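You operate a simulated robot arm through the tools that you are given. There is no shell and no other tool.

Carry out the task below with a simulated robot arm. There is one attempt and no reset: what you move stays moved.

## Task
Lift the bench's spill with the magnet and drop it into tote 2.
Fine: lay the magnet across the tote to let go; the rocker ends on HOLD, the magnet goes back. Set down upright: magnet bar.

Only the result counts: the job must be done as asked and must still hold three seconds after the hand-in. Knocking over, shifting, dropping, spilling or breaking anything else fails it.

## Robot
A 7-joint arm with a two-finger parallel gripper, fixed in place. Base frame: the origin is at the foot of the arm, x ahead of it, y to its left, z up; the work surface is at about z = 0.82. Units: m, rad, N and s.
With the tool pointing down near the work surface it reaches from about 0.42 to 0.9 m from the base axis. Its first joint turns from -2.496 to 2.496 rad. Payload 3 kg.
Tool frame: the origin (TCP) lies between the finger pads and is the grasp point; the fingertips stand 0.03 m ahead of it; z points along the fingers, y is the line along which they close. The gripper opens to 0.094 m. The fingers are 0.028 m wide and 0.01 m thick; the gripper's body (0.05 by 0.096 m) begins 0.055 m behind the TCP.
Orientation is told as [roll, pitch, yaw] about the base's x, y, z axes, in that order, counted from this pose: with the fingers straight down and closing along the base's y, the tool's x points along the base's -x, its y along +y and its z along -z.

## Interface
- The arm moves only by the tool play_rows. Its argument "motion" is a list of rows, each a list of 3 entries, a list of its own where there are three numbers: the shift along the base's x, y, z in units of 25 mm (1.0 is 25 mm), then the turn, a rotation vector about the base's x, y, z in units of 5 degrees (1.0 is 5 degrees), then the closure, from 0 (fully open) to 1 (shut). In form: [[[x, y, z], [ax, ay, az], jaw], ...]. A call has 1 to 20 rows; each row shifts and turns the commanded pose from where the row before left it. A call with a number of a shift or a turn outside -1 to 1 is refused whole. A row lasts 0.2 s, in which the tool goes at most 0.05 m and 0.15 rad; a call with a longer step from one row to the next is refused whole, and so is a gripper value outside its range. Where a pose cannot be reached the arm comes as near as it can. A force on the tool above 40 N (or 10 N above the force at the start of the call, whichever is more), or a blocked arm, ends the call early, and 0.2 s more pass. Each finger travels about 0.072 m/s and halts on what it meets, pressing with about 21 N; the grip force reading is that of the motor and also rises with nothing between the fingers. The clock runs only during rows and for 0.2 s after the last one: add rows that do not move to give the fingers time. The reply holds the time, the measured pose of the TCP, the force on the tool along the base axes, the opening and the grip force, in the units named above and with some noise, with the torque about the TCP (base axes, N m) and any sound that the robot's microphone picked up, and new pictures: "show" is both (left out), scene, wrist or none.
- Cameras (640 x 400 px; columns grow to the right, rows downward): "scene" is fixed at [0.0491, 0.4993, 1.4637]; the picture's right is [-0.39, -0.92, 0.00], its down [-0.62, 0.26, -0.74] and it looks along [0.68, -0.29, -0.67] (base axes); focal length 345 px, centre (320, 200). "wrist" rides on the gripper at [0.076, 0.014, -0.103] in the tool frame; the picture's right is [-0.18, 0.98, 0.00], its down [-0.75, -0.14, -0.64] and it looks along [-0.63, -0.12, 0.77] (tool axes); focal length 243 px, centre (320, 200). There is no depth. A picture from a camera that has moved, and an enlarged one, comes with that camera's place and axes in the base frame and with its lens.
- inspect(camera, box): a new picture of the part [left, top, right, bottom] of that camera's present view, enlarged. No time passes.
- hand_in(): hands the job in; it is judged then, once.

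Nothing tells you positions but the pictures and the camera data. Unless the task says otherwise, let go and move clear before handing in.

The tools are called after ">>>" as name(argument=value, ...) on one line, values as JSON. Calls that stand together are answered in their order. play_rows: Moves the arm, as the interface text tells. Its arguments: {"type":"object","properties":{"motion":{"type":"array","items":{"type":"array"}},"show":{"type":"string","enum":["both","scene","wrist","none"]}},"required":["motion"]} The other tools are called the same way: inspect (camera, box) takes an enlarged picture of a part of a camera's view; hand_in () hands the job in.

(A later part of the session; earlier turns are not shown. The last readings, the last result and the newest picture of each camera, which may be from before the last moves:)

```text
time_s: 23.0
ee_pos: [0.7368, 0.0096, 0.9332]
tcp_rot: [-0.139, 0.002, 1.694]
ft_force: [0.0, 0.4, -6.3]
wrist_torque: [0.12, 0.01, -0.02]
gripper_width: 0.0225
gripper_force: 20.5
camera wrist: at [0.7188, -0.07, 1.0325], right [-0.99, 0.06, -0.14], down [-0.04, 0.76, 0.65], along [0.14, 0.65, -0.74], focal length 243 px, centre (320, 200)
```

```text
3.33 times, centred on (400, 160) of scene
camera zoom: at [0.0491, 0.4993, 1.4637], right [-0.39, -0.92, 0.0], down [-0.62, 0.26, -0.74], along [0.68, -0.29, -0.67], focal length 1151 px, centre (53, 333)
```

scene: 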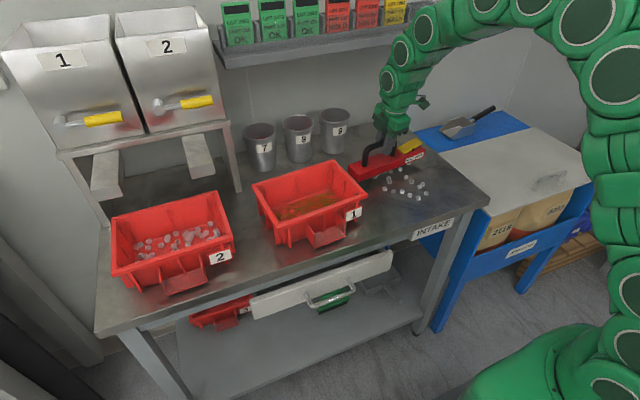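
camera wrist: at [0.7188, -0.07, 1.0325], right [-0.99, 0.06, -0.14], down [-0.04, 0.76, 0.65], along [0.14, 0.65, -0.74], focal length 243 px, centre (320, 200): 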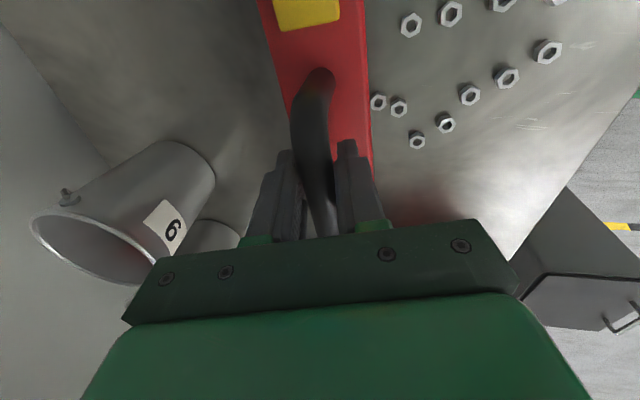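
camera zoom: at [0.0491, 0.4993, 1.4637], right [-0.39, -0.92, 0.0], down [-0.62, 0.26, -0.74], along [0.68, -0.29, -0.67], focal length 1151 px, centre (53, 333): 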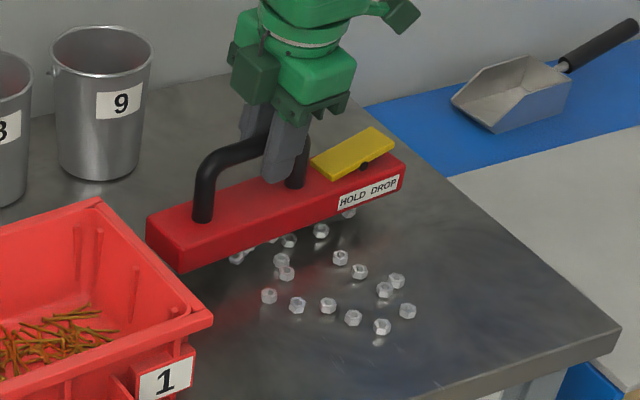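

Nuts near the bar have already gone from the bench, so this height works. I'll keep sweeping slowly toward the base at the same height.

>>> play_rows(motion=[[[-0.4, 0, 0], [0, 0, 0], 1], [[-0.4, 0, 0], [0, 0, 0], 1], [[-0.4, 0, 0], [0, 0, 0], 1], [[-0.4, 0, 0], [0, 0, 0], 1], [[-0.4, 0, 0], [0, 0, 0], 1], [[-0.4, 0, 0], [0, 0, 0], 1], [[0, 0, 0], [0, 0, 0], 1]])

>>> inspect(camera="scene", box=[330, 100, 470, 220])

```text
time_s: 24.6
ee_pos: [0.6771, 0.0069, 0.9308]
tcp_rot: [-0.14, 0.002, 1.695]
ft_force: [-0.4, -1.5, -7.5]
wrist_torque: [0.13, 0.01, -0.01]
gripper_width: 0.0221
gripper_force: 20.8
camera wrist: at [0.6583, -0.0711, 1.0306], right [-0.99, 0.06, -0.14], down [-0.04, 0.76, 0.65], along [0.14, 0.65, -0.74], focal length 243 px, centre (320, 200)
```

scene: 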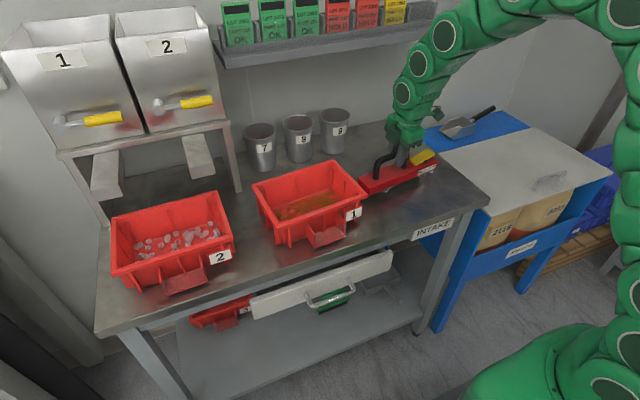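
wrist: 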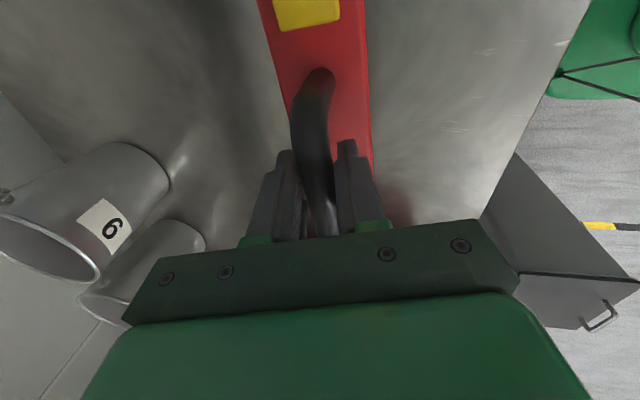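

```text
3.33 times, centred on (400, 160) of scene
camera zoom: at [0.0491, 0.4993, 1.4637], right [-0.39, -0.92, 0.0], down [-0.62, 0.26, -0.74], along [0.68, -0.29, -0.67], focal length 1151 px, centre (53, 333)
```

zoom: 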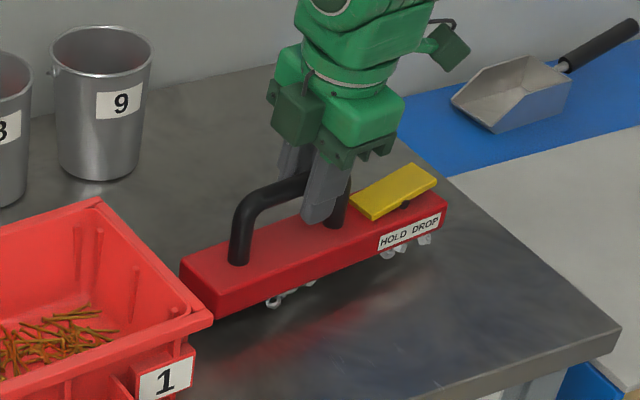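

All the loose nuts seem to be on the magnet, and some hang close to the rocker end. I'll raise the bar toward the camera's height to see where they hang and check that the bench is clear.

>>> play_rows(motion=[[[0, 0, 0.5], [0, 0, 0], 1], [[-0.2, 0, 0.8], [0, 0, 0], 1], [[-0.4, 0, 0.8], [0, 0, 0], 1], [[-0.4, 0, 0.8], [0, 0, 0], 1], [[-0.4, 0, 0.8], [0, 0, 0], 1], [[-0.4, 0, 0.8], [0, 0, 0], 1], [[-0.4, 0, 0.8], [0, 0, 0], 1], [[-0.4, 0, 0.8], [0, 0, 0], 1], [[-0.4, 0, 0.8], [0, 0, 0], 1], [[-0.4, 0, 0.8], [0, 0, 0], 1], [[-0.4, 0, 0.8], [0, 0, 0], 1], [[-0.4, 0, 0.8], [0, 0, 0], 1], [[0, 0, 0.8], [0, 0, 0], 1], [[0, 0, 0.8], [0, 0, 0], 1], [[0, 0, 0.8], [0, 0, 0], 1], [[0, 0, 0], [0, 0, 0], 1]])

>>> inspect(camera="scene", box=[330, 100, 490, 240])

>>> inspect(camera="scene", box=[380, 20, 560, 140])

```text
time_s: 28.0
ee_pos: [0.5741, 0.0079, 1.2238]
tcp_rot: [-0.139, 0.002, 1.694]
ft_force: [0.0, 0.0, -8.5]
wrist_torque: [0.14, 0.04, 0.01]
gripper_width: 0.022
gripper_force: 21.2
camera wrist: at [0.5566, -0.0705, 1.3244], right [-0.99, 0.06, -0.14], down [-0.04, 0.76, 0.65], along [0.15, 0.65, -0.74], focal length 243 px, centre (320, 200)
```

scene: 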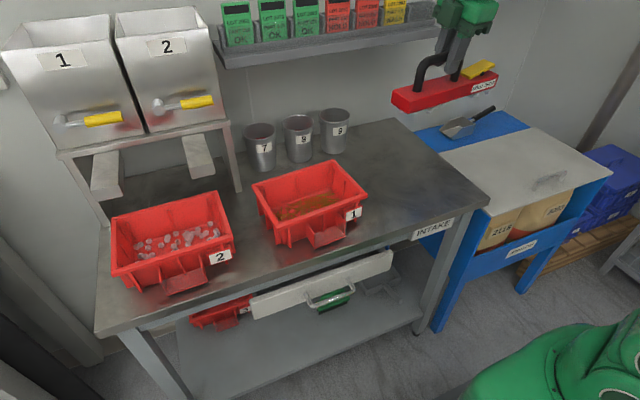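
wrist: 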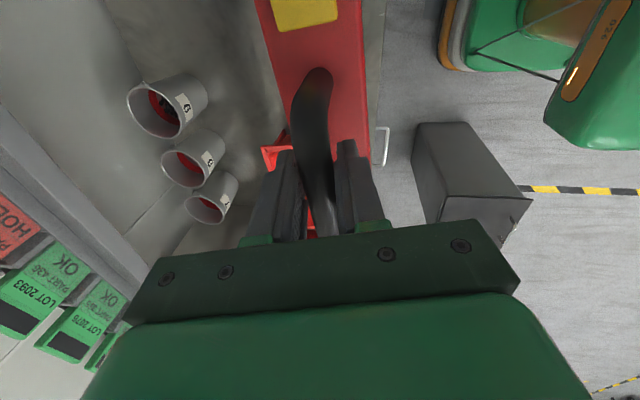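

```text
2.86 times, centred on (410, 170) of scene
camera zoom: at [0.0491, 0.4993, 1.4637], right [-0.39, -0.92, 0.0], down [-0.62, 0.26, -0.74], along [0.68, -0.29, -0.67], focal length 987 px, centre (63, 286)
```

zoom: 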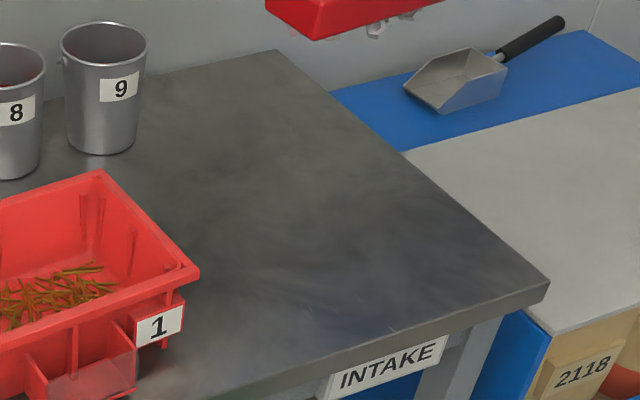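

```text
3.33 times, centred on (470, 80) of scene
camera zoom: at [0.0491, 0.4993, 1.4637], right [-0.39, -0.92, 0.0], down [-0.62, 0.26, -0.74], along [0.68, -0.29, -0.67], focal length 1151 px, centre (-180, 600)
```

zoom: 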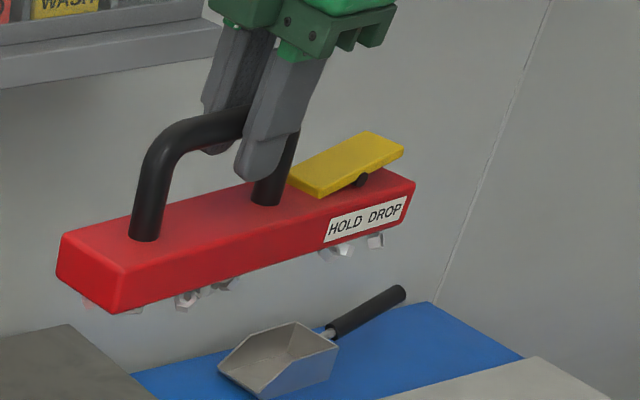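

The bench looks clear, but nuts hang near both ends of the bar. I'll lift it higher to see its underside profile.

>>> play_rows(motion=[[[0, 0.5, 0.9], [0, 0, 0], 1], [[0, 0.5, 0.9], [0, 0, 0], 1], [[0, 0.5, 0.9], [0, 0, 0], 1], [[0, 0.5, 0.9], [0, 0, 0], 1], [[0, 0.5, 0.9], [0, 0, 0], 1], [[0, 0.5, 0.9], [0, 0, 0], 1], [[0, 0.5, 0.9], [0, 0, 0], 1], [[0, 0.5, 0.9], [0, 0, 0], 1], [[0, 0, 0.9], [0, 0, 0], 1], [[0, 0, 0.9], [0, 0, 0], 1], [[0, 0, 0], [0, 0, 0], 1]])

>>> inspect(camera="scene", box=[330, 0, 530, 120])

```text
time_s: 30.4
ee_pos: [0.5726, 0.0982, 1.3906]
tcp_rot: [-0.141, 0.002, 1.694]
ft_force: [0.0, 0.4, -8.1]
wrist_torque: [0.13, 0.06, -0.01]
gripper_width: 0.0178
gripper_force: 20.7
out of reach, approached as far as the arm can: row 8, 9, 10
camera wrist: at [0.5532, 0.0196, 1.4903], right [-0.99, 0.06, -0.14], down [-0.04, 0.76, 0.65], along [0.15, 0.65, -0.74], focal length 243 px, centre (320, 200)
```

scene: 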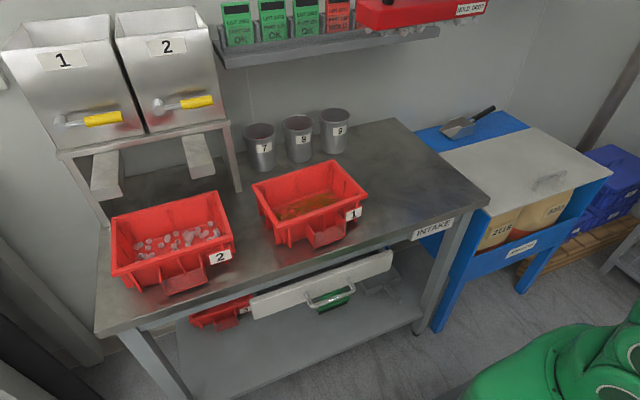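
wrist: 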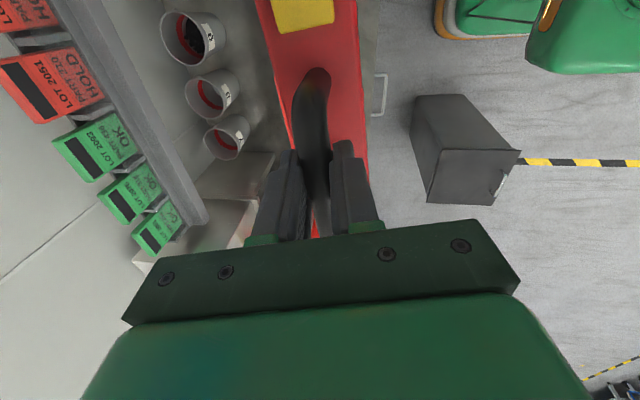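

```text
3.20 times, centred on (430, 60) of scene
camera zoom: at [0.0491, 0.4993, 1.4637], right [-0.39, -0.92, 0.0], down [-0.62, 0.26, -0.74], along [0.68, -0.29, -0.67], focal length 1105 px, centre (-32, 648)
```

zoom: 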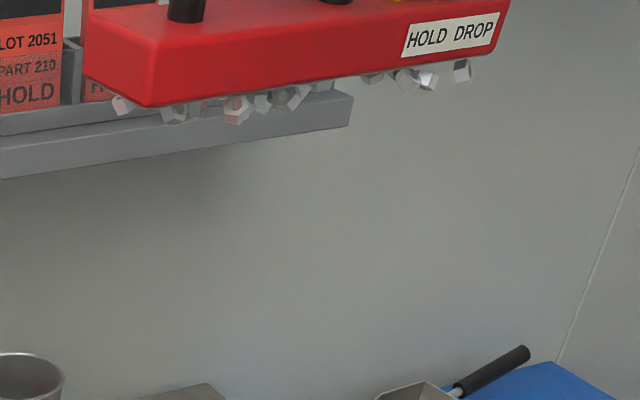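

The grip width reading changed, so I'll check the hold closely before moving again.

>>> inspect(camera="wrist", box=[200, 0, 440, 240])

>>> inspect(camera="wrist", box=[250, 120, 390, 240])

>>> inspect(camera="scene", box=[340, 0, 500, 60])

>>> play_rows(motion=[[[0, 0, 0], [0, 0, 0], 1]], show="none")

```text
1.67 times, centred on (320, 120) of wrist
camera zoom: at [0.5532, 0.0196, 1.4903], right [-0.99, 0.06, -0.14], down [-0.04, 0.76, 0.65], along [0.15, 0.65, -0.74], focal length 404 px, centre (320, 333)
```

zoom: 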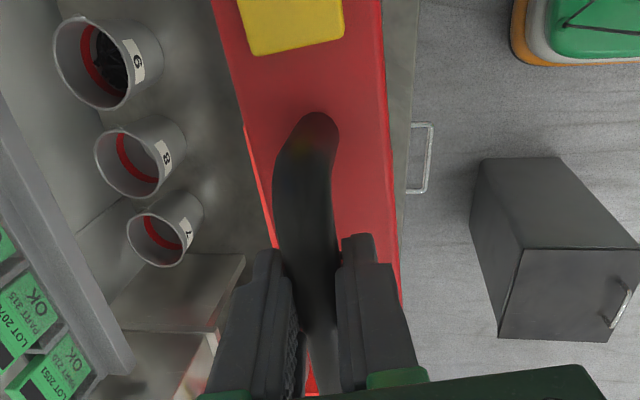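

```text
3.33 times, centred on (320, 180) of wrist
camera zoom: at [0.5532, 0.0196, 1.4903], right [-0.99, 0.06, -0.14], down [-0.04, 0.76, 0.65], along [0.15, 0.65, -0.74], focal length 809 px, centre (320, 267)
```

zoom: 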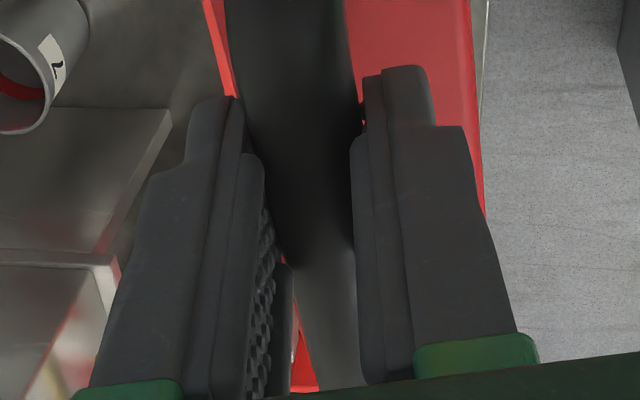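

```text
4.00 times, centred on (420, 30) of scene
camera zoom: at [0.0491, 0.4993, 1.4637], right [-0.39, -0.92, 0.0], down [-0.62, 0.26, -0.74], along [0.68, -0.29, -0.67], focal length 1382 px, centre (-80, 880)
```

zoom: 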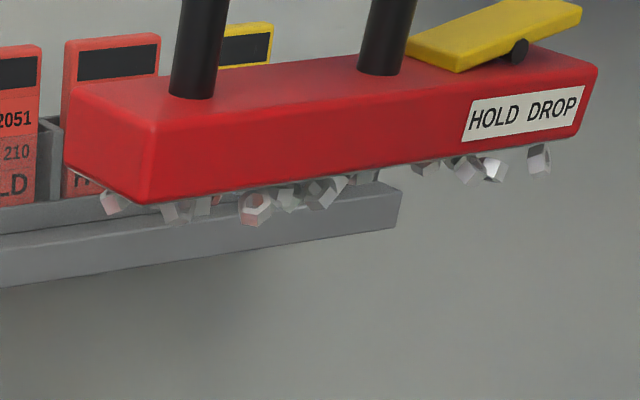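

```text
time_s: 30.8
ee_pos: [0.5703, 0.0984, 1.3907]
tcp_rot: [-0.14, 0.001, 1.696]
ft_force: [-0.1, 0.5, -8.6]
wrist_torque: [0.1, 0.07, -0.01]
gripper_width: 0.0179
gripper_force: 20.9
```

The handle has slid about 8 mm toward the fingertips but is now steady. I'll lower the bar a little and turn it square to the scene camera, so I can measure exactly where nuts hang along it.

>>> play_rows(motion=[[[0, 0, -0.3], [0, 0, -0.6], 1], [[0, 0, -0.3], [0, 0, -0.8], 1], [[0, 0, -0.3], [0, 0, -0.9], 1], [[0, 0, 0], [0, 0, -0.9], 1], [[0, 0, 0], [0, 0, -0.9], 1], [[0, 0, 0], [0, 0, -0.9], 1], [[0, 0, 0], [0, 0, -0.9], 1], [[0, 0, 0], [0, 0, -0.9], 1], [[0, 0, 0], [0, 0, -0.9], 1], [[0, 0, 0], [0, 0, -0.9], 1], [[0, 0, 0], [0, 0, -0.4], 1], [[0, 0, 0], [0, 0, 0], 1]])

>>> inspect(camera="scene", box=[330, 0, 530, 120])

```text
time_s: 33.4
ee_pos: [0.5725, 0.0989, 1.3656]
tcp_rot: [-0.141, 0.002, 0.907]
ft_force: [-0.4, -0.5, -7.6]
wrist_torque: [0.14, -0.08, 0.01]
gripper_width: 0.0179
gripper_force: 21.3
camera wrist: at [0.5042, 0.0551, 1.4655], right [-0.65, 0.74, -0.14], down [0.5, 0.56, 0.65], along [0.56, 0.36, -0.74], focal length 243 px, centre (320, 200)
```

scene: 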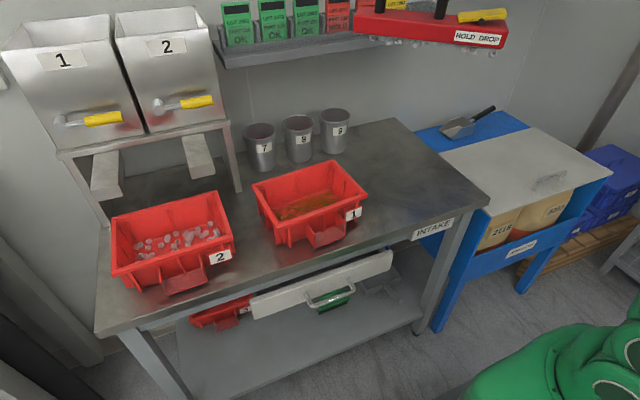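
wrist: 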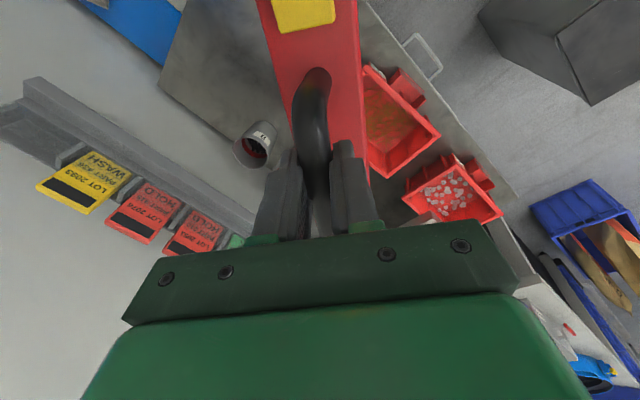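

```text
3.20 times, centred on (430, 60) of scene
camera zoom: at [0.0491, 0.4993, 1.4637], right [-0.39, -0.92, 0.0], down [-0.62, 0.26, -0.74], along [0.68, -0.29, -0.67], focal length 1105 px, centre (-32, 648)
```

zoom: 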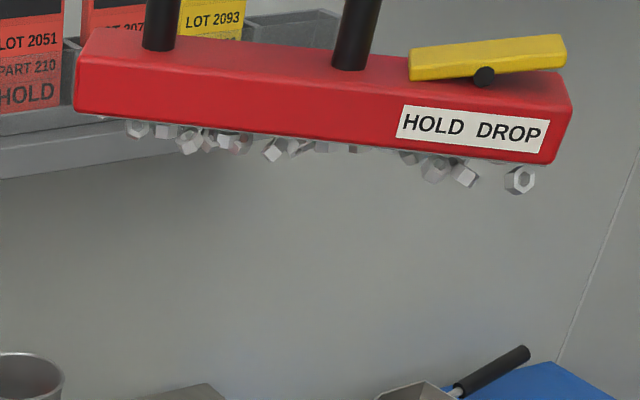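

Nuts hang from about −0.107 to +0.093 m along the bar. That just fits tote 2's opening if the bar lies slightly diagonal. I'll carry it high over toward tote 2 and see how far the arm reaches there.

>>> play_rows(motion=[[[0.1, 0.6, 0], [0, 0, 0.25], 1], [[0.1, 0.9, -0.1], [0, 0, 0.25], 1], [[0.1, 1, -0.2], [0, 0, 0.25], 1], [[0.1, 1, -0.2], [0, 0, 0.25], 1], [[0.1, 1, -0.2], [0, 0, 0.25], 1], [[0.1, 1, -0.2], [0, 0, 0.25], 1], [[0.1, 1, -0.2], [0, 0, 0.25], 1], [[0.1, 1, -0.2], [0, 0, 0.25], 1], [[0.1, 1, -0.2], [0, 0, 0.25], 1], [[0.1, 1, -0.2], [0, 0, 0.25], 1], [[0.1, 1, -0.2], [0, 0, 0.25], 1], [[0.1, 1, -0.4], [0, 0, 0.25], 1], [[0.1, 1, -0.6], [0, 0, 0.25], 1], [[0.1, 1, -0.6], [0, 0, 0.25], 1], [[0.1, 1, -0.6], [0, 0, 0.25], 1], [[0.1, 1, -0.6], [0, 0, 0.25], 1], [[0.1, 1, -0.6], [0, 0, 0.25], 1], [[0.1, 0.6, -0.6], [0, 0, 0.25], 1], [[0, 0, 0], [0, 0, 0], 1]])

>>> inspect(camera="scene", box=[80, 60, 320, 260])

```text
time_s: 37.4
ee_pos: [0.6175, 0.5142, 1.1822]
tcp_rot: [-0.139, 0.003, 1.302]
ft_force: [0.3, 0.1, -8.9]
wrist_torque: [0.11, -0.03, 0.01]
gripper_width: 0.0179
gripper_force: 20.9
out of reach, approached as far as the arm can: row 7, 9, 10, 11, 17
camera wrist: at [0.5699, 0.4477, 1.2826], right [-0.89, 0.44, -0.14], down [0.25, 0.71, 0.65], along [0.38, 0.55, -0.74], focal length 243 px, centre (320, 200)
```

scene: 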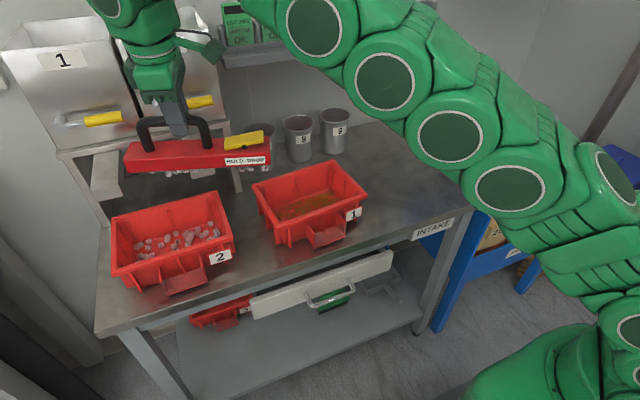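
wrist: 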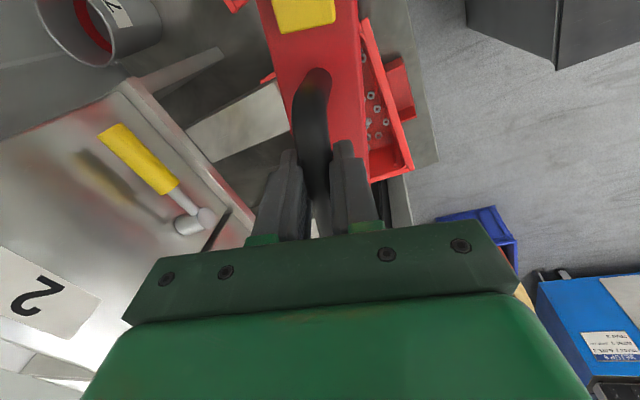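

```text
2.00 times, centred on (200, 160) of scene
camera zoom: at [0.0491, 0.4993, 1.4637], right [-0.39, -0.92, 0.0], down [-0.62, 0.26, -0.74], along [0.68, -0.29, -0.67], focal length 691 px, centre (560, 280)
```

zoom: 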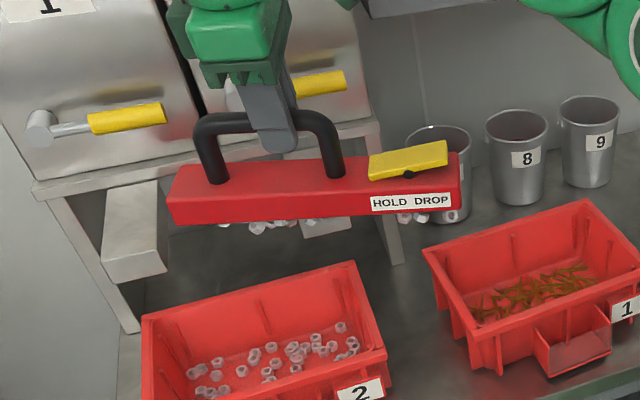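

The arm runs out of reach here at this small tilt; tilting the hand about 24° outward would reach tote 2 with margin. I'll take the bar back to the clear bench area, rest it there and regrip it at that tilt.

>>> play_rows(motion=[[[0, -0.5, 0], [0, 0, 0.17], 1], [[0, -1, 0], [0, 0, 0.17], 1], [[0, -1, 0], [0, 0, 0.17], 1], [[0, -1, 0], [0, 0, 0.17], 1], [[0, -1, 0], [0, 0, 0.17], 1], [[0, -1, 0], [0, 0, 0.17], 1], [[0, -1, 0], [0, 0, 0.17], 1], [[0, -1, 0], [0, 0, 0.17], 1], [[0, -1, 0], [0, 0, 0.17], 1], [[0, -1, 0], [0, 0, 0.17], 1], [[0, -1, 0], [0, 0, 0.17], 1], [[0, -1, 0], [0, 0, 0.17], 1], [[0, -1, 0], [0, 0, 0.17], 1], [[0, -1, 0], [0, 0, 0.17], 1], [[0, -1, 0], [0, 0, 0.17], 1], [[0, -1, 0], [0, 0, 0.17], 1], [[0, -1, 0], [0, 0, 0.17], 1], [[0, -1, 0], [0, 0, 0.17], 1], [[0, -1, 0], [0, 0, 0.17], 1], [[0, -1, 0], [0, 0, 0.17], 1]], show="none")

>>> play_rows(motion=[[[0.4, 0, -0.8], [0, 0, 0], 1], [[0.4, 0, -0.8], [0, 0, 0], 1], [[0.4, 0, -0.8], [0, 0, 0], 1], [[0, 0, -0.8], [0, 0, 0], 1], [[0, 0, -0.8], [0, 0, 0], 1], [[0, 0, -0.8], [0, 0, 0], 1], [[0, 0, -0.8], [0, 0, 0], 1], [[0, 0, -0.8], [0, 0, 0], 1], [[0, 0, -0.8], [0, 0, 0], 1], [[0, 0, -0.8], [0, 0, 0], 1], [[0, 0, -0.4], [0, 0, 0], 1], [[0, 0, 0], [0, 0, 0], 1]])

>>> inspect(camera="scene", box=[320, 100, 480, 220])

```text
time_s: 41.6
ee_pos: [0.6155, 0.0284, 1.1824]
tcp_rot: [-0.142, 0.003, 1.598]
ft_force: [0.1, 0.6, -7.3]
wrist_torque: [0.12, 0.04, 0.01]
gripper_width: 0.0179
gripper_force: 21.1
```

```text
time_s: 44.2
ee_pos: [0.6449, 0.0266, 0.9726]
tcp_rot: [-0.141, 0.003, 1.599]
ft_force: [0.4, 0.7, -6.5]
wrist_torque: [0.14, 0.02, 0.03]
gripper_width: 0.0177
gripper_force: 20.6
camera wrist: at [0.6183, -0.0504, 1.0725], right [-0.98, 0.16, -0.14], down [0.03, 0.76, 0.65], along [0.21, 0.64, -0.74], focal length 243 px, centre (320, 200)
```

scene: 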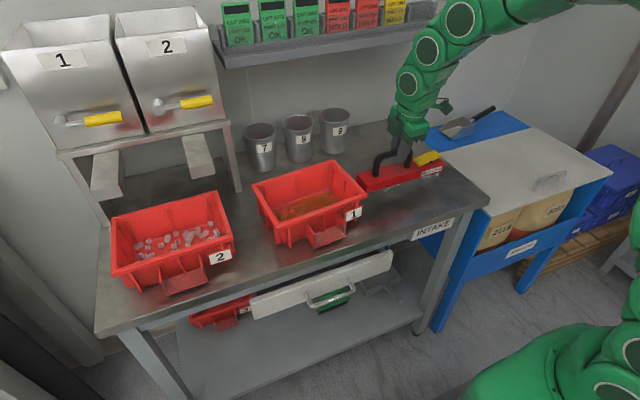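
wrist: 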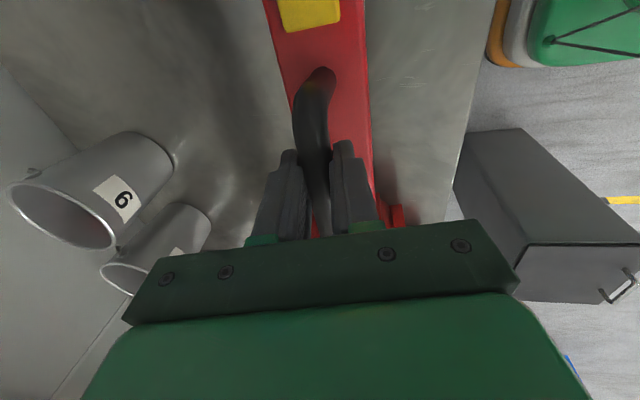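

```text
3.33 times, centred on (400, 160) of scene
camera zoom: at [0.0491, 0.4993, 1.4637], right [-0.39, -0.92, 0.0], down [-0.62, 0.26, -0.74], along [0.68, -0.29, -0.67], focal length 1151 px, centre (53, 333)
```

zoom: 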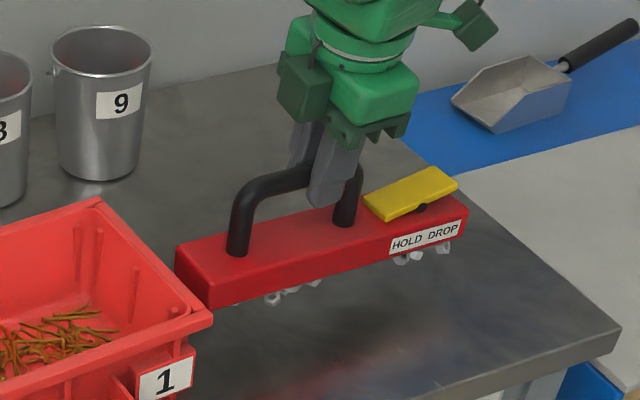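

I'll shift slightly away from tote 1 and lower gently until the nuts rest on the bench.

>>> play_rows(motion=[[[0, -0.6, 0], [0, 0, 0], 1], [[0, -0.6, -0.3], [0, 0, 0], 1], [[0, 0, -0.4], [0, 0, 0], 1], [[0, 0, -0.4], [0, 0, 0], 1], [[0, 0, -0.3], [0, 0, 0], 1], [[0, 0, -0.2], [0, 0, 0], 1], [[0, 0, 0], [0, 0, 0], 1]], show="none")

>>> inspect(camera="scene", box=[320, 100, 480, 220])

```text
time_s: 45.8
ee_pos: [0.646, -0.0045, 0.9331]
tcp_rot: [-0.14, 0.001, 1.598]
ft_force: [-0.5, -1.1, -8.0]
wrist_torque: [0.16, 0.02, 0.02]
gripper_width: 0.0178
gripper_force: 20.6
```

```text
3.33 times, centred on (400, 160) of scene
camera zoom: at [0.0491, 0.4993, 1.4637], right [-0.39, -0.92, 0.0], down [-0.62, 0.26, -0.74], along [0.68, -0.29, -0.67], focal length 1151 px, centre (53, 333)
```

zoom: 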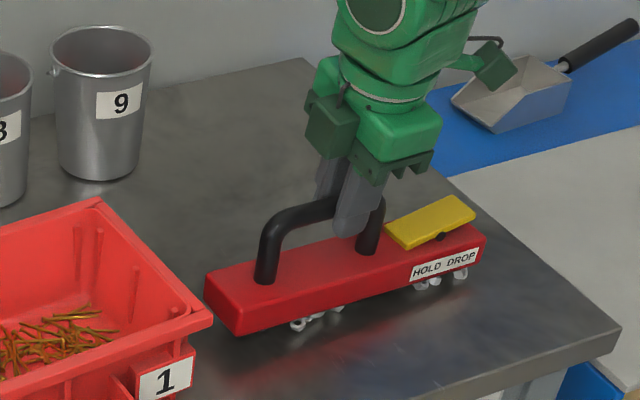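

>>> play_rows(motion=[[[0, 0, -0.15], [0, 0, 0], 1], [[0, 0, -0.15], [0, 0, 0], 1], [[0, 0, 0], [0, 0, 0], 1]], show="none")

```text
time_s: 46.6
ee_pos: [0.6472, -0.0046, 0.9254]
tcp_rot: [-0.14, 0.002, 1.599]
ft_force: [-0.2, -0.6, -8.3]
wrist_torque: [0.12, 0.02, -0.02]
gripper_width: 0.0177
gripper_force: 20.6
```

>>> play_rows(motion=[[[0, 0, -0.1], [0, 0, 0], 1], [[0, 0, -0.1], [0, 0, 0], 1], [[0, 0, 0], [0, 0, 0], 1]], show="none")

>>> play_rows(motion=[[[0, 0, -0.08], [0, 0, 0], 1], [[0, 0, 0], [0, 0, 0], 1]], show="none")

>>> inspect(camera="scene", box=[320, 100, 480, 220])

```text
time_s: 47.4
ee_pos: [0.645, -0.0034, 0.9195]
tcp_rot: [-0.139, 0.001, 1.599]
ft_force: [-1.6, 0.2, -1.7]
wrist_torque: [-0.57, -0.03, -0.23]
gripper_width: 0.0177
gripper_force: 21.3
```

```text
time_s: 48.0
ee_pos: [0.6451, -0.0034, 0.9175]
tcp_rot: [-0.138, 0.003, 1.598]
ft_force: [-0.8, 2.4, -2.2]
wrist_torque: [-0.51, 0.03, -0.1]
gripper_width: 0.0178
gripper_force: 21.2
```

```text
3.33 times, centred on (400, 160) of scene
camera zoom: at [0.0491, 0.4993, 1.4637], right [-0.39, -0.92, 0.0], down [-0.62, 0.26, -0.74], along [0.68, -0.29, -0.67], focal length 1151 px, centre (53, 333)
```

zoom: 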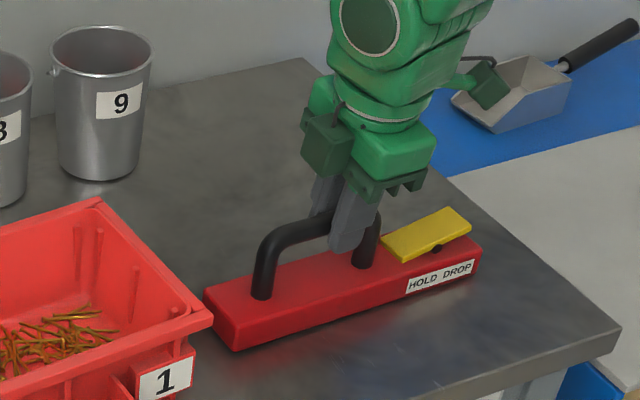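

>>> play_rows(motion=[[[0, 0, -0.1], [0, 0, 0], 1], [[0, 0, -0.05], [0, 0, 0], 1], [[0, 0, 0], [0, 0, 0], 1]], show="none")

>>> inspect(camera="scene", box=[350, 150, 450, 210])

```text
time_s: 48.8
ee_pos: [0.6459, -0.0035, 0.9152]
tcp_rot: [-0.14, 0.002, 1.598]
ft_force: [5.7, 7.4, 19.3]
wrist_torque: [0.11, -0.11, 0.07]
gripper_width: 0.0178
gripper_force: 21.3
```

```text
6.40 times, centred on (400, 180) of scene
camera zoom: at [0.0491, 0.4993, 1.4637], right [-0.39, -0.92, 0.0], down [-0.62, 0.26, -0.74], along [0.68, -0.29, -0.67], focal length 2211 px, centre (-192, 328)
```

zoom: 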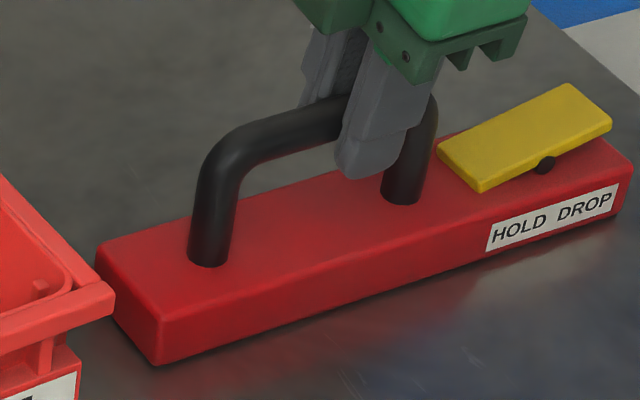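

The bar is flat on the bench. I'll open, tilt the hand to about 24° around the handle, settle deeper on it and check centring.

>>> play_rows(motion=[[[0, 0, 0.1], [0, 0, 0], 1], [[0, 0, 0], [0, 0, 0], 0.45], [[0, 0, 0], [0, 0, 0], 0.45], [[0, 0, 0], [0, 0, 0], 0.45], [[0, 0, 0], [0.03, -0.8, 0], 0.45], [[0.03, 0, -0.1], [0.03, -0.8, 0], 0.45], [[0.04, 0, -0.15], [0.03, -0.8, 0], 0.45], [[0.03, 0, -0.15], [0.03, -0.8, 0], 0.45], [[0, 0, -0.05], [0, 0, 0], 0.45], [[0, 0, 0], [0, 0, 0], 0.45]])

>>> inspect(camera="wrist", box=[200, 80, 440, 240])

>>> inspect(camera="scene", box=[350, 130, 470, 210])

```text
time_s: 51.0
ee_pos: [0.6482, -0.0048, 0.9063]
tcp_rot: [-0.419, 0.001, 1.6]
ft_force: [-0.3, 0.9, 0.1]
wrist_torque: [0.0, -0.07, 0.0]
gripper_width: 0.0517
gripper_force: 0.1
camera wrist: at [0.596, -0.0829, 0.9944], right [-0.9, 0.16, -0.4], down [-0.15, 0.75, 0.64], along [0.4, 0.64, -0.65], focal length 243 px, centre (320, 200)
```

scene: 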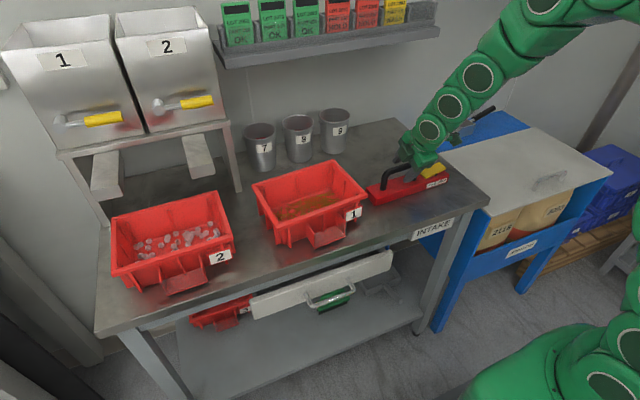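
wrist: 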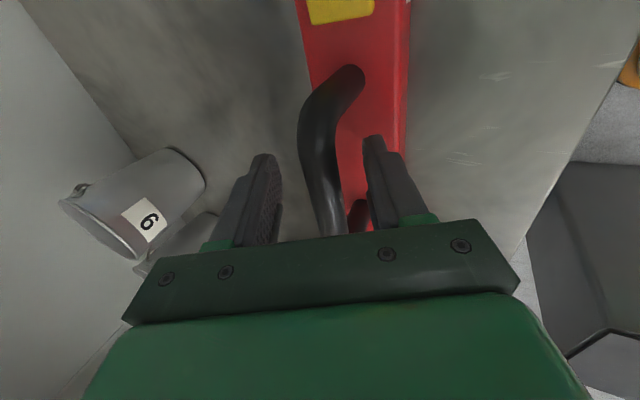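

```text
2.50 times, centred on (320, 160) of wrist
camera zoom: at [0.596, -0.0829, 0.9944], right [-0.9, 0.16, -0.4], down [-0.15, 0.75, 0.64], along [0.4, 0.64, -0.65], focal length 606 px, centre (320, 300)
```

zoom: 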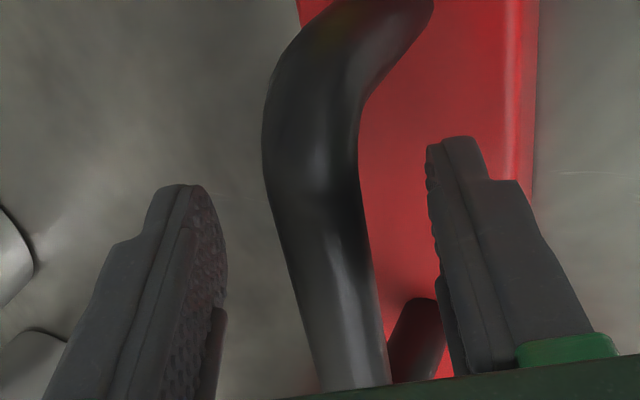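

```text
5.00 times, centred on (410, 170) of scene
camera zoom: at [0.0491, 0.4993, 1.4637], right [-0.39, -0.92, 0.0], down [-0.62, 0.26, -0.74], along [0.68, -0.29, -0.67], focal length 1727 px, centre (-130, 350)
```

zoom: 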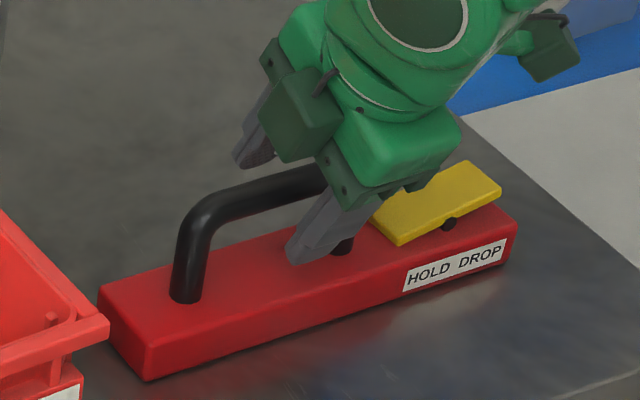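

>>> play_rows(motion=[[[-0.09, 0, -0.03], [0, 0, 0], 0.45], [[0, 0, 0], [0, 0, 0], 0.6], [[0, 0, 0], [0, 0, 0], 0.75], [[0, 0, 0], [0, 0, 0], 1], [[0, 0, 0], [0, 0, 0], 1], [[0, 0, 0], [0, 0, 0], 1]], show="wrist")

>>> inspect(camera="scene", box=[350, 130, 470, 210])

```text
time_s: 52.4
ee_pos: [0.6459, -0.0033, 0.9065]
tcp_rot: [-0.418, 0.0, 1.599]
ft_force: [-1.7, -0.7, 1.0]
wrist_torque: [0.08, 0.01, -0.03]
gripper_width: 0.0223
gripper_force: 21.0
camera wrist: at [0.5934, -0.0822, 0.994], right [-0.9, 0.16, -0.4], down [-0.15, 0.75, 0.64], along [0.4, 0.64, -0.65], focal length 243 px, centre (320, 200)
```

wrist: 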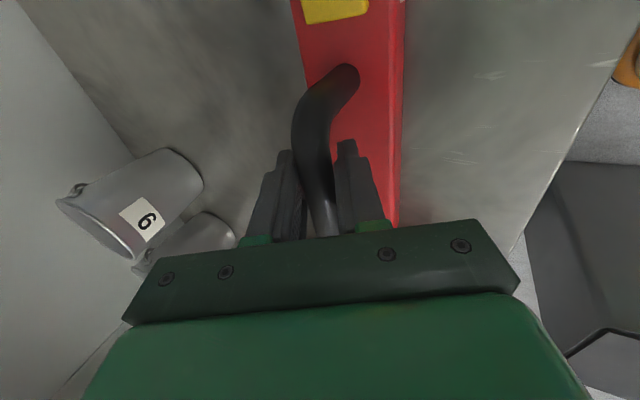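

```text
5.00 times, centred on (410, 170) of scene
camera zoom: at [0.0491, 0.4993, 1.4637], right [-0.39, -0.92, 0.0], down [-0.62, 0.26, -0.74], along [0.68, -0.29, -0.67], focal length 1727 px, centre (-130, 350)
```

zoom: 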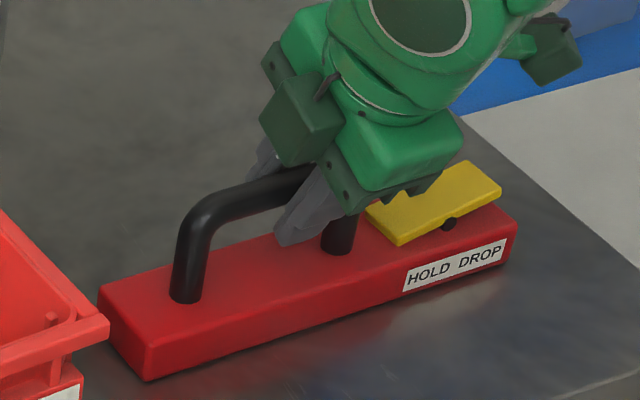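

The grip is firm with little net force. I'll lift, check it holds, and look at the nuts again square-on to the scene camera.

>>> play_rows(motion=[[[0, 0, 0.4], [0, 0, 0], 1], [[0, 0, 0.7], [0, 0, 0], 1], [[0, 0, 0.9], [0, 0, 0], 1], [[0, 0, 0.9], [0, 0, 0], 1], [[0, 0, 0.9], [0, 0, 0], 1], [[0, 0, 0.9], [0, 0, 0], 1], [[0, 0, 0.9], [0, 0, -0.6], 1], [[-0.2, 0.3, 0.9], [0, 0, -0.6], 1], [[-0.3, 0.4, 0.9], [0, 0, -0.6], 1], [[-0.3, 0.4, 0.9], [0, 0, -0.6], 1], [[-0.3, 0.4, 0.9], [0, 0, -0.6], 1], [[-0.3, 0.4, 0.9], [0, 0, -0.6], 1], [[-0.3, 0.4, 0.9], [0, 0, -0.6], 1], [[-0.3, 0.4, 0.9], [0, 0, -0.6], 1], [[-0.3, 0.4, 0.9], [0, 0, -0.6], 1], [[-0.3, 0.4, 0.9], [0, 0, -0.6], 1], [[-0.3, 0.4, 0.9], [0, 0, -0.6], 1], [[0, 0.4, 0.9], [0, 0, -0.6], 1], [[0, 0, 0.9], [0, 0, -0.6], 1], [[0, 0, 0.9], [0, 0, -0.6], 1]])

>>> inspect(camera="scene", box=[330, 0, 530, 120])

>>> inspect(camera="scene", box=[340, 120, 500, 240])

```text
time_s: 56.6
ee_pos: [0.5742, 0.1031, 1.3393]
tcp_rot: [-0.419, 0.001, 0.864]
ft_force: [-0.9, -0.2, -7.1]
wrist_torque: [0.11, -0.13, 0.0]
gripper_width: 0.022
gripper_force: 21.1
camera wrist: at [0.4837, 0.0803, 1.4269], right [-0.56, 0.72, -0.4], down [0.39, 0.66, 0.64], along [0.73, 0.21, -0.65], focal length 243 px, centre (320, 200)
```

scene: 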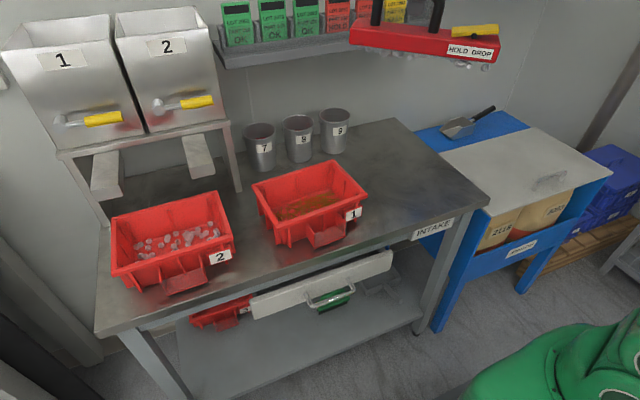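
wrist: 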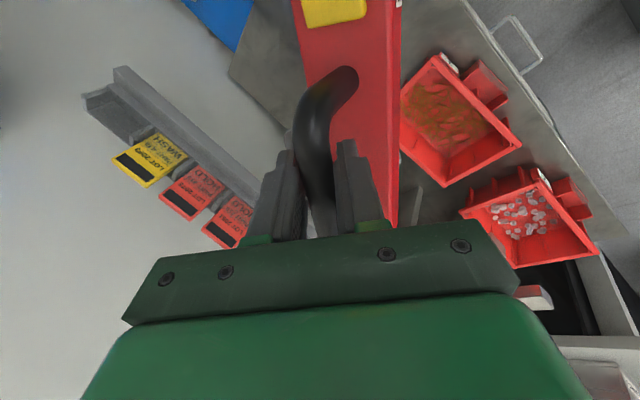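

```text
3.20 times, centred on (430, 60) of scene
camera zoom: at [0.0491, 0.4993, 1.4637], right [-0.39, -0.92, 0.0], down [-0.62, 0.26, -0.74], along [0.68, -0.29, -0.67], focal length 1105 px, centre (-32, 648)
```

zoom: 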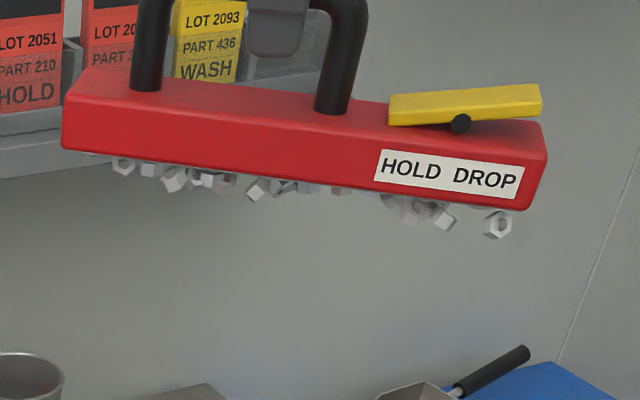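

```text
3.33 times, centred on (420, 180) of scene
camera zoom: at [0.0491, 0.4993, 1.4637], right [-0.39, -0.92, 0.0], down [-0.62, 0.26, -0.74], along [0.68, -0.29, -0.67], focal length 1151 px, centre (-13, 267)
```

zoom: 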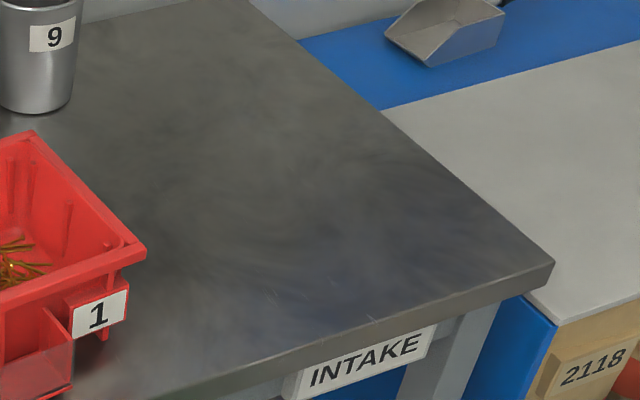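

The nuts have kept the same arrangement and the bench is clear. Before laying the bar I'll measure tote 2's opening and the chutes more precisely.

>>> inspect(camera="scene", box=[100, 190, 180, 300])

>>> inspect(camera="scene", box=[180, 180, 260, 280])

>>> inspect(camera="scene", box=[80, 110, 240, 210])

>>> inspect(camera="wrist", box=[440, 140, 640, 300])

```text
3.64 times, centred on (140, 245) of scene
camera zoom: at [0.0491, 0.4993, 1.4637], right [-0.39, -0.92, 0.0], down [-0.62, 0.26, -0.74], along [0.68, -0.29, -0.67], focal length 1256 px, centre (974, 36)
```

zoom: 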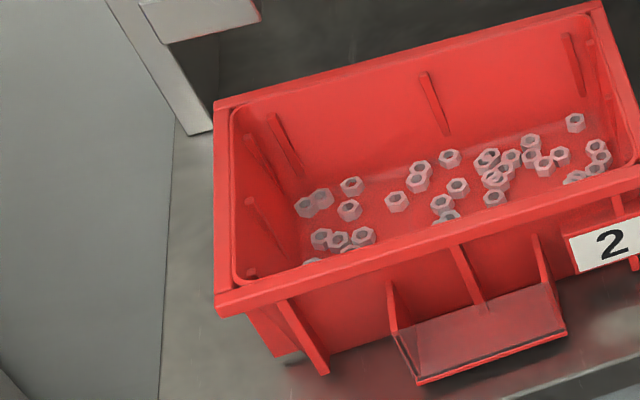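

```text
4.00 times, centred on (220, 230) of scene
camera zoom: at [0.0491, 0.4993, 1.4637], right [-0.39, -0.92, 0.0], down [-0.62, 0.26, -0.74], along [0.68, -0.29, -0.67], focal length 1382 px, centre (720, 80)
```

zoom: 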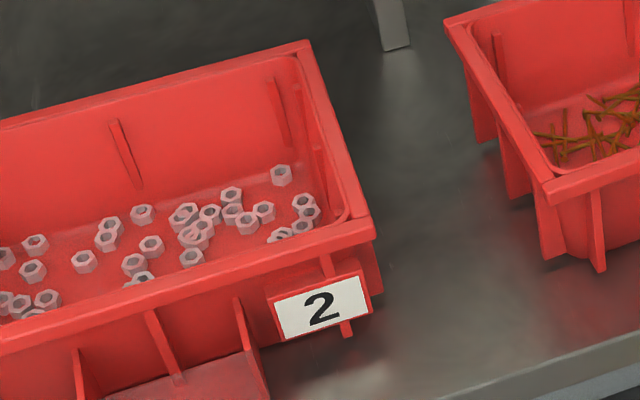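

```text
4.00 times, centred on (160, 160) of scene
camera zoom: at [0.0491, 0.4993, 1.4637], right [-0.39, -0.92, 0.0], down [-0.62, 0.26, -0.74], along [0.68, -0.29, -0.67], focal length 1382 px, centre (960, 360)
```

zoom: 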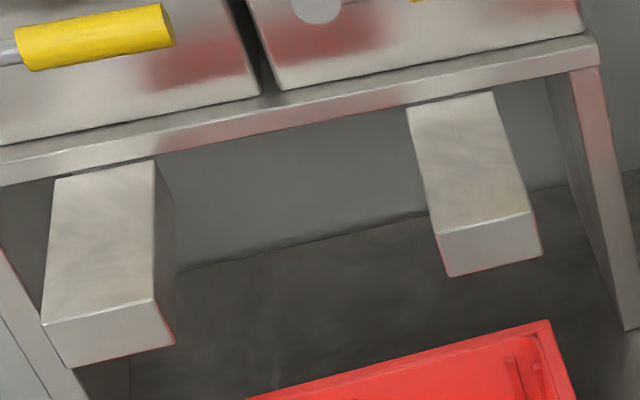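

```text
2.50 times, centred on (540, 220) of wrist
camera zoom: at [0.4837, 0.0803, 1.4269], right [-0.56, 0.72, -0.4], down [0.39, 0.66, 0.64], along [0.73, 0.21, -0.65], focal length 606 px, centre (-230, 150)
```

zoom: 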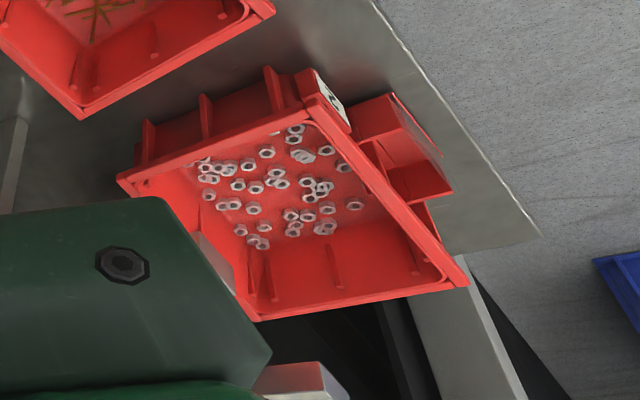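

Measured more carefully, tote 2's opening spans x 0.581–0.715 and y 0.487–0.702. The chute tips overhang its back half, at x ≥ 0.655 and z ≥ 1.01. I'll lay the bar along the front half, centred near (0.627, 0.602) and turned about −8°; first I'll carry it over high.

>>> play_rows(motion=[[[0.06, 0.6, 0], [0, 0, 0.325], 1], [[0.06, 0.9, -0.2], [0, 0, 0.325], 1], [[0.06, 1, -0.4], [0, 0, 0.325], 1], [[0.06, 1, -0.4], [0, 0, 0.325], 1], [[0.06, 1, -0.4], [0, 0, 0.325], 1], [[0.06, 1, -0.4], [0, 0, 0.325], 1], [[0.06, 1, -0.4], [0, 0, 0.325], 1], [[0.06, 1, -0.4], [0, 0, 0.325], 1], [[0.06, 1, -0.4], [0, 0, 0.325], 1], [[0.06, 1, -0.4], [0, 0, 0.325], 1], [[0.06, 1, -0.4], [0, 0, 0.325], 1], [[0.06, 1, -0.4], [0, 0, 0.325], 1], [[0.06, 1, -0.4], [0, 0, 0.325], 1], [[0.06, 1, -0.5], [0, 0, 0.325], 1], [[0.06, 1, -0.5], [0, 0, 0.325], 1], [[0.06, 1, -0.6], [0, 0, 0.325], 1], [[0.06, 1, -0.6], [0, 0, 0.325], 1], [[0.06, 1, -0.7], [0, 0, 0.325], 1], [[0, 1, -0.7], [0, 0, 0.325], 1], [[0, 1, -0.7], [0, 0, 0.325], 1]])

>>> inspect(camera="scene", box=[80, 110, 280, 290])

```text
time_s: 60.8
ee_pos: [0.5993, 0.5902, 1.1135]
tcp_rot: [-0.419, -0.002, 1.428]
ft_force: [0.2, 0.8, -7.3]
wrist_torque: [0.11, 0.0, 0.0]
gripper_width: 0.0178
gripper_force: 21.0
camera wrist: at [0.5348, 0.5227, 1.2013], right [-0.86, 0.31, -0.4], down [-0.03, 0.76, 0.64], along [0.5, 0.57, -0.65], focal length 243 px, centre (320, 200)
```

scene: 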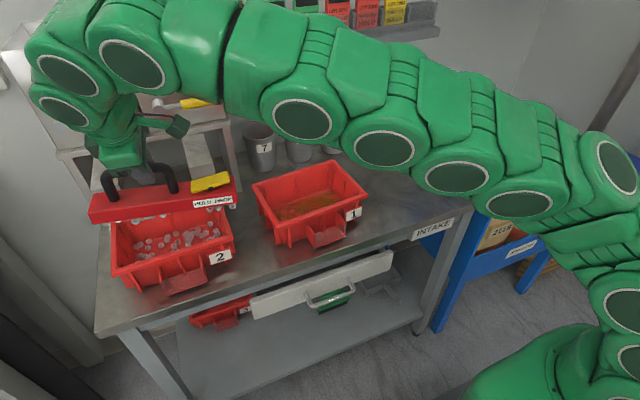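
wrist: 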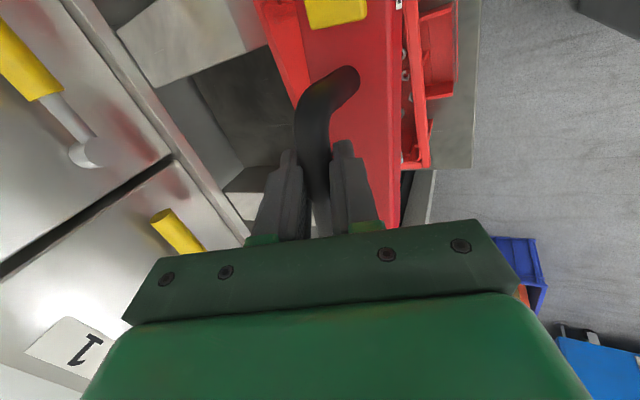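

```text
2.22 times, centred on (180, 200) of scene
camera zoom: at [0.0491, 0.4993, 1.4637], right [-0.39, -0.92, 0.0], down [-0.62, 0.26, -0.74], along [0.68, -0.29, -0.67], focal length 768 px, centre (631, 200)
```

zoom: 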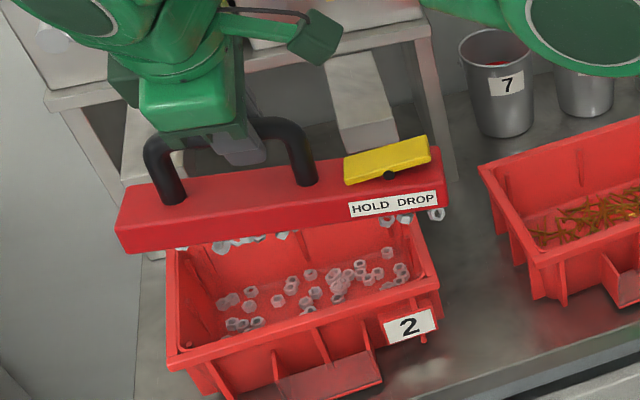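

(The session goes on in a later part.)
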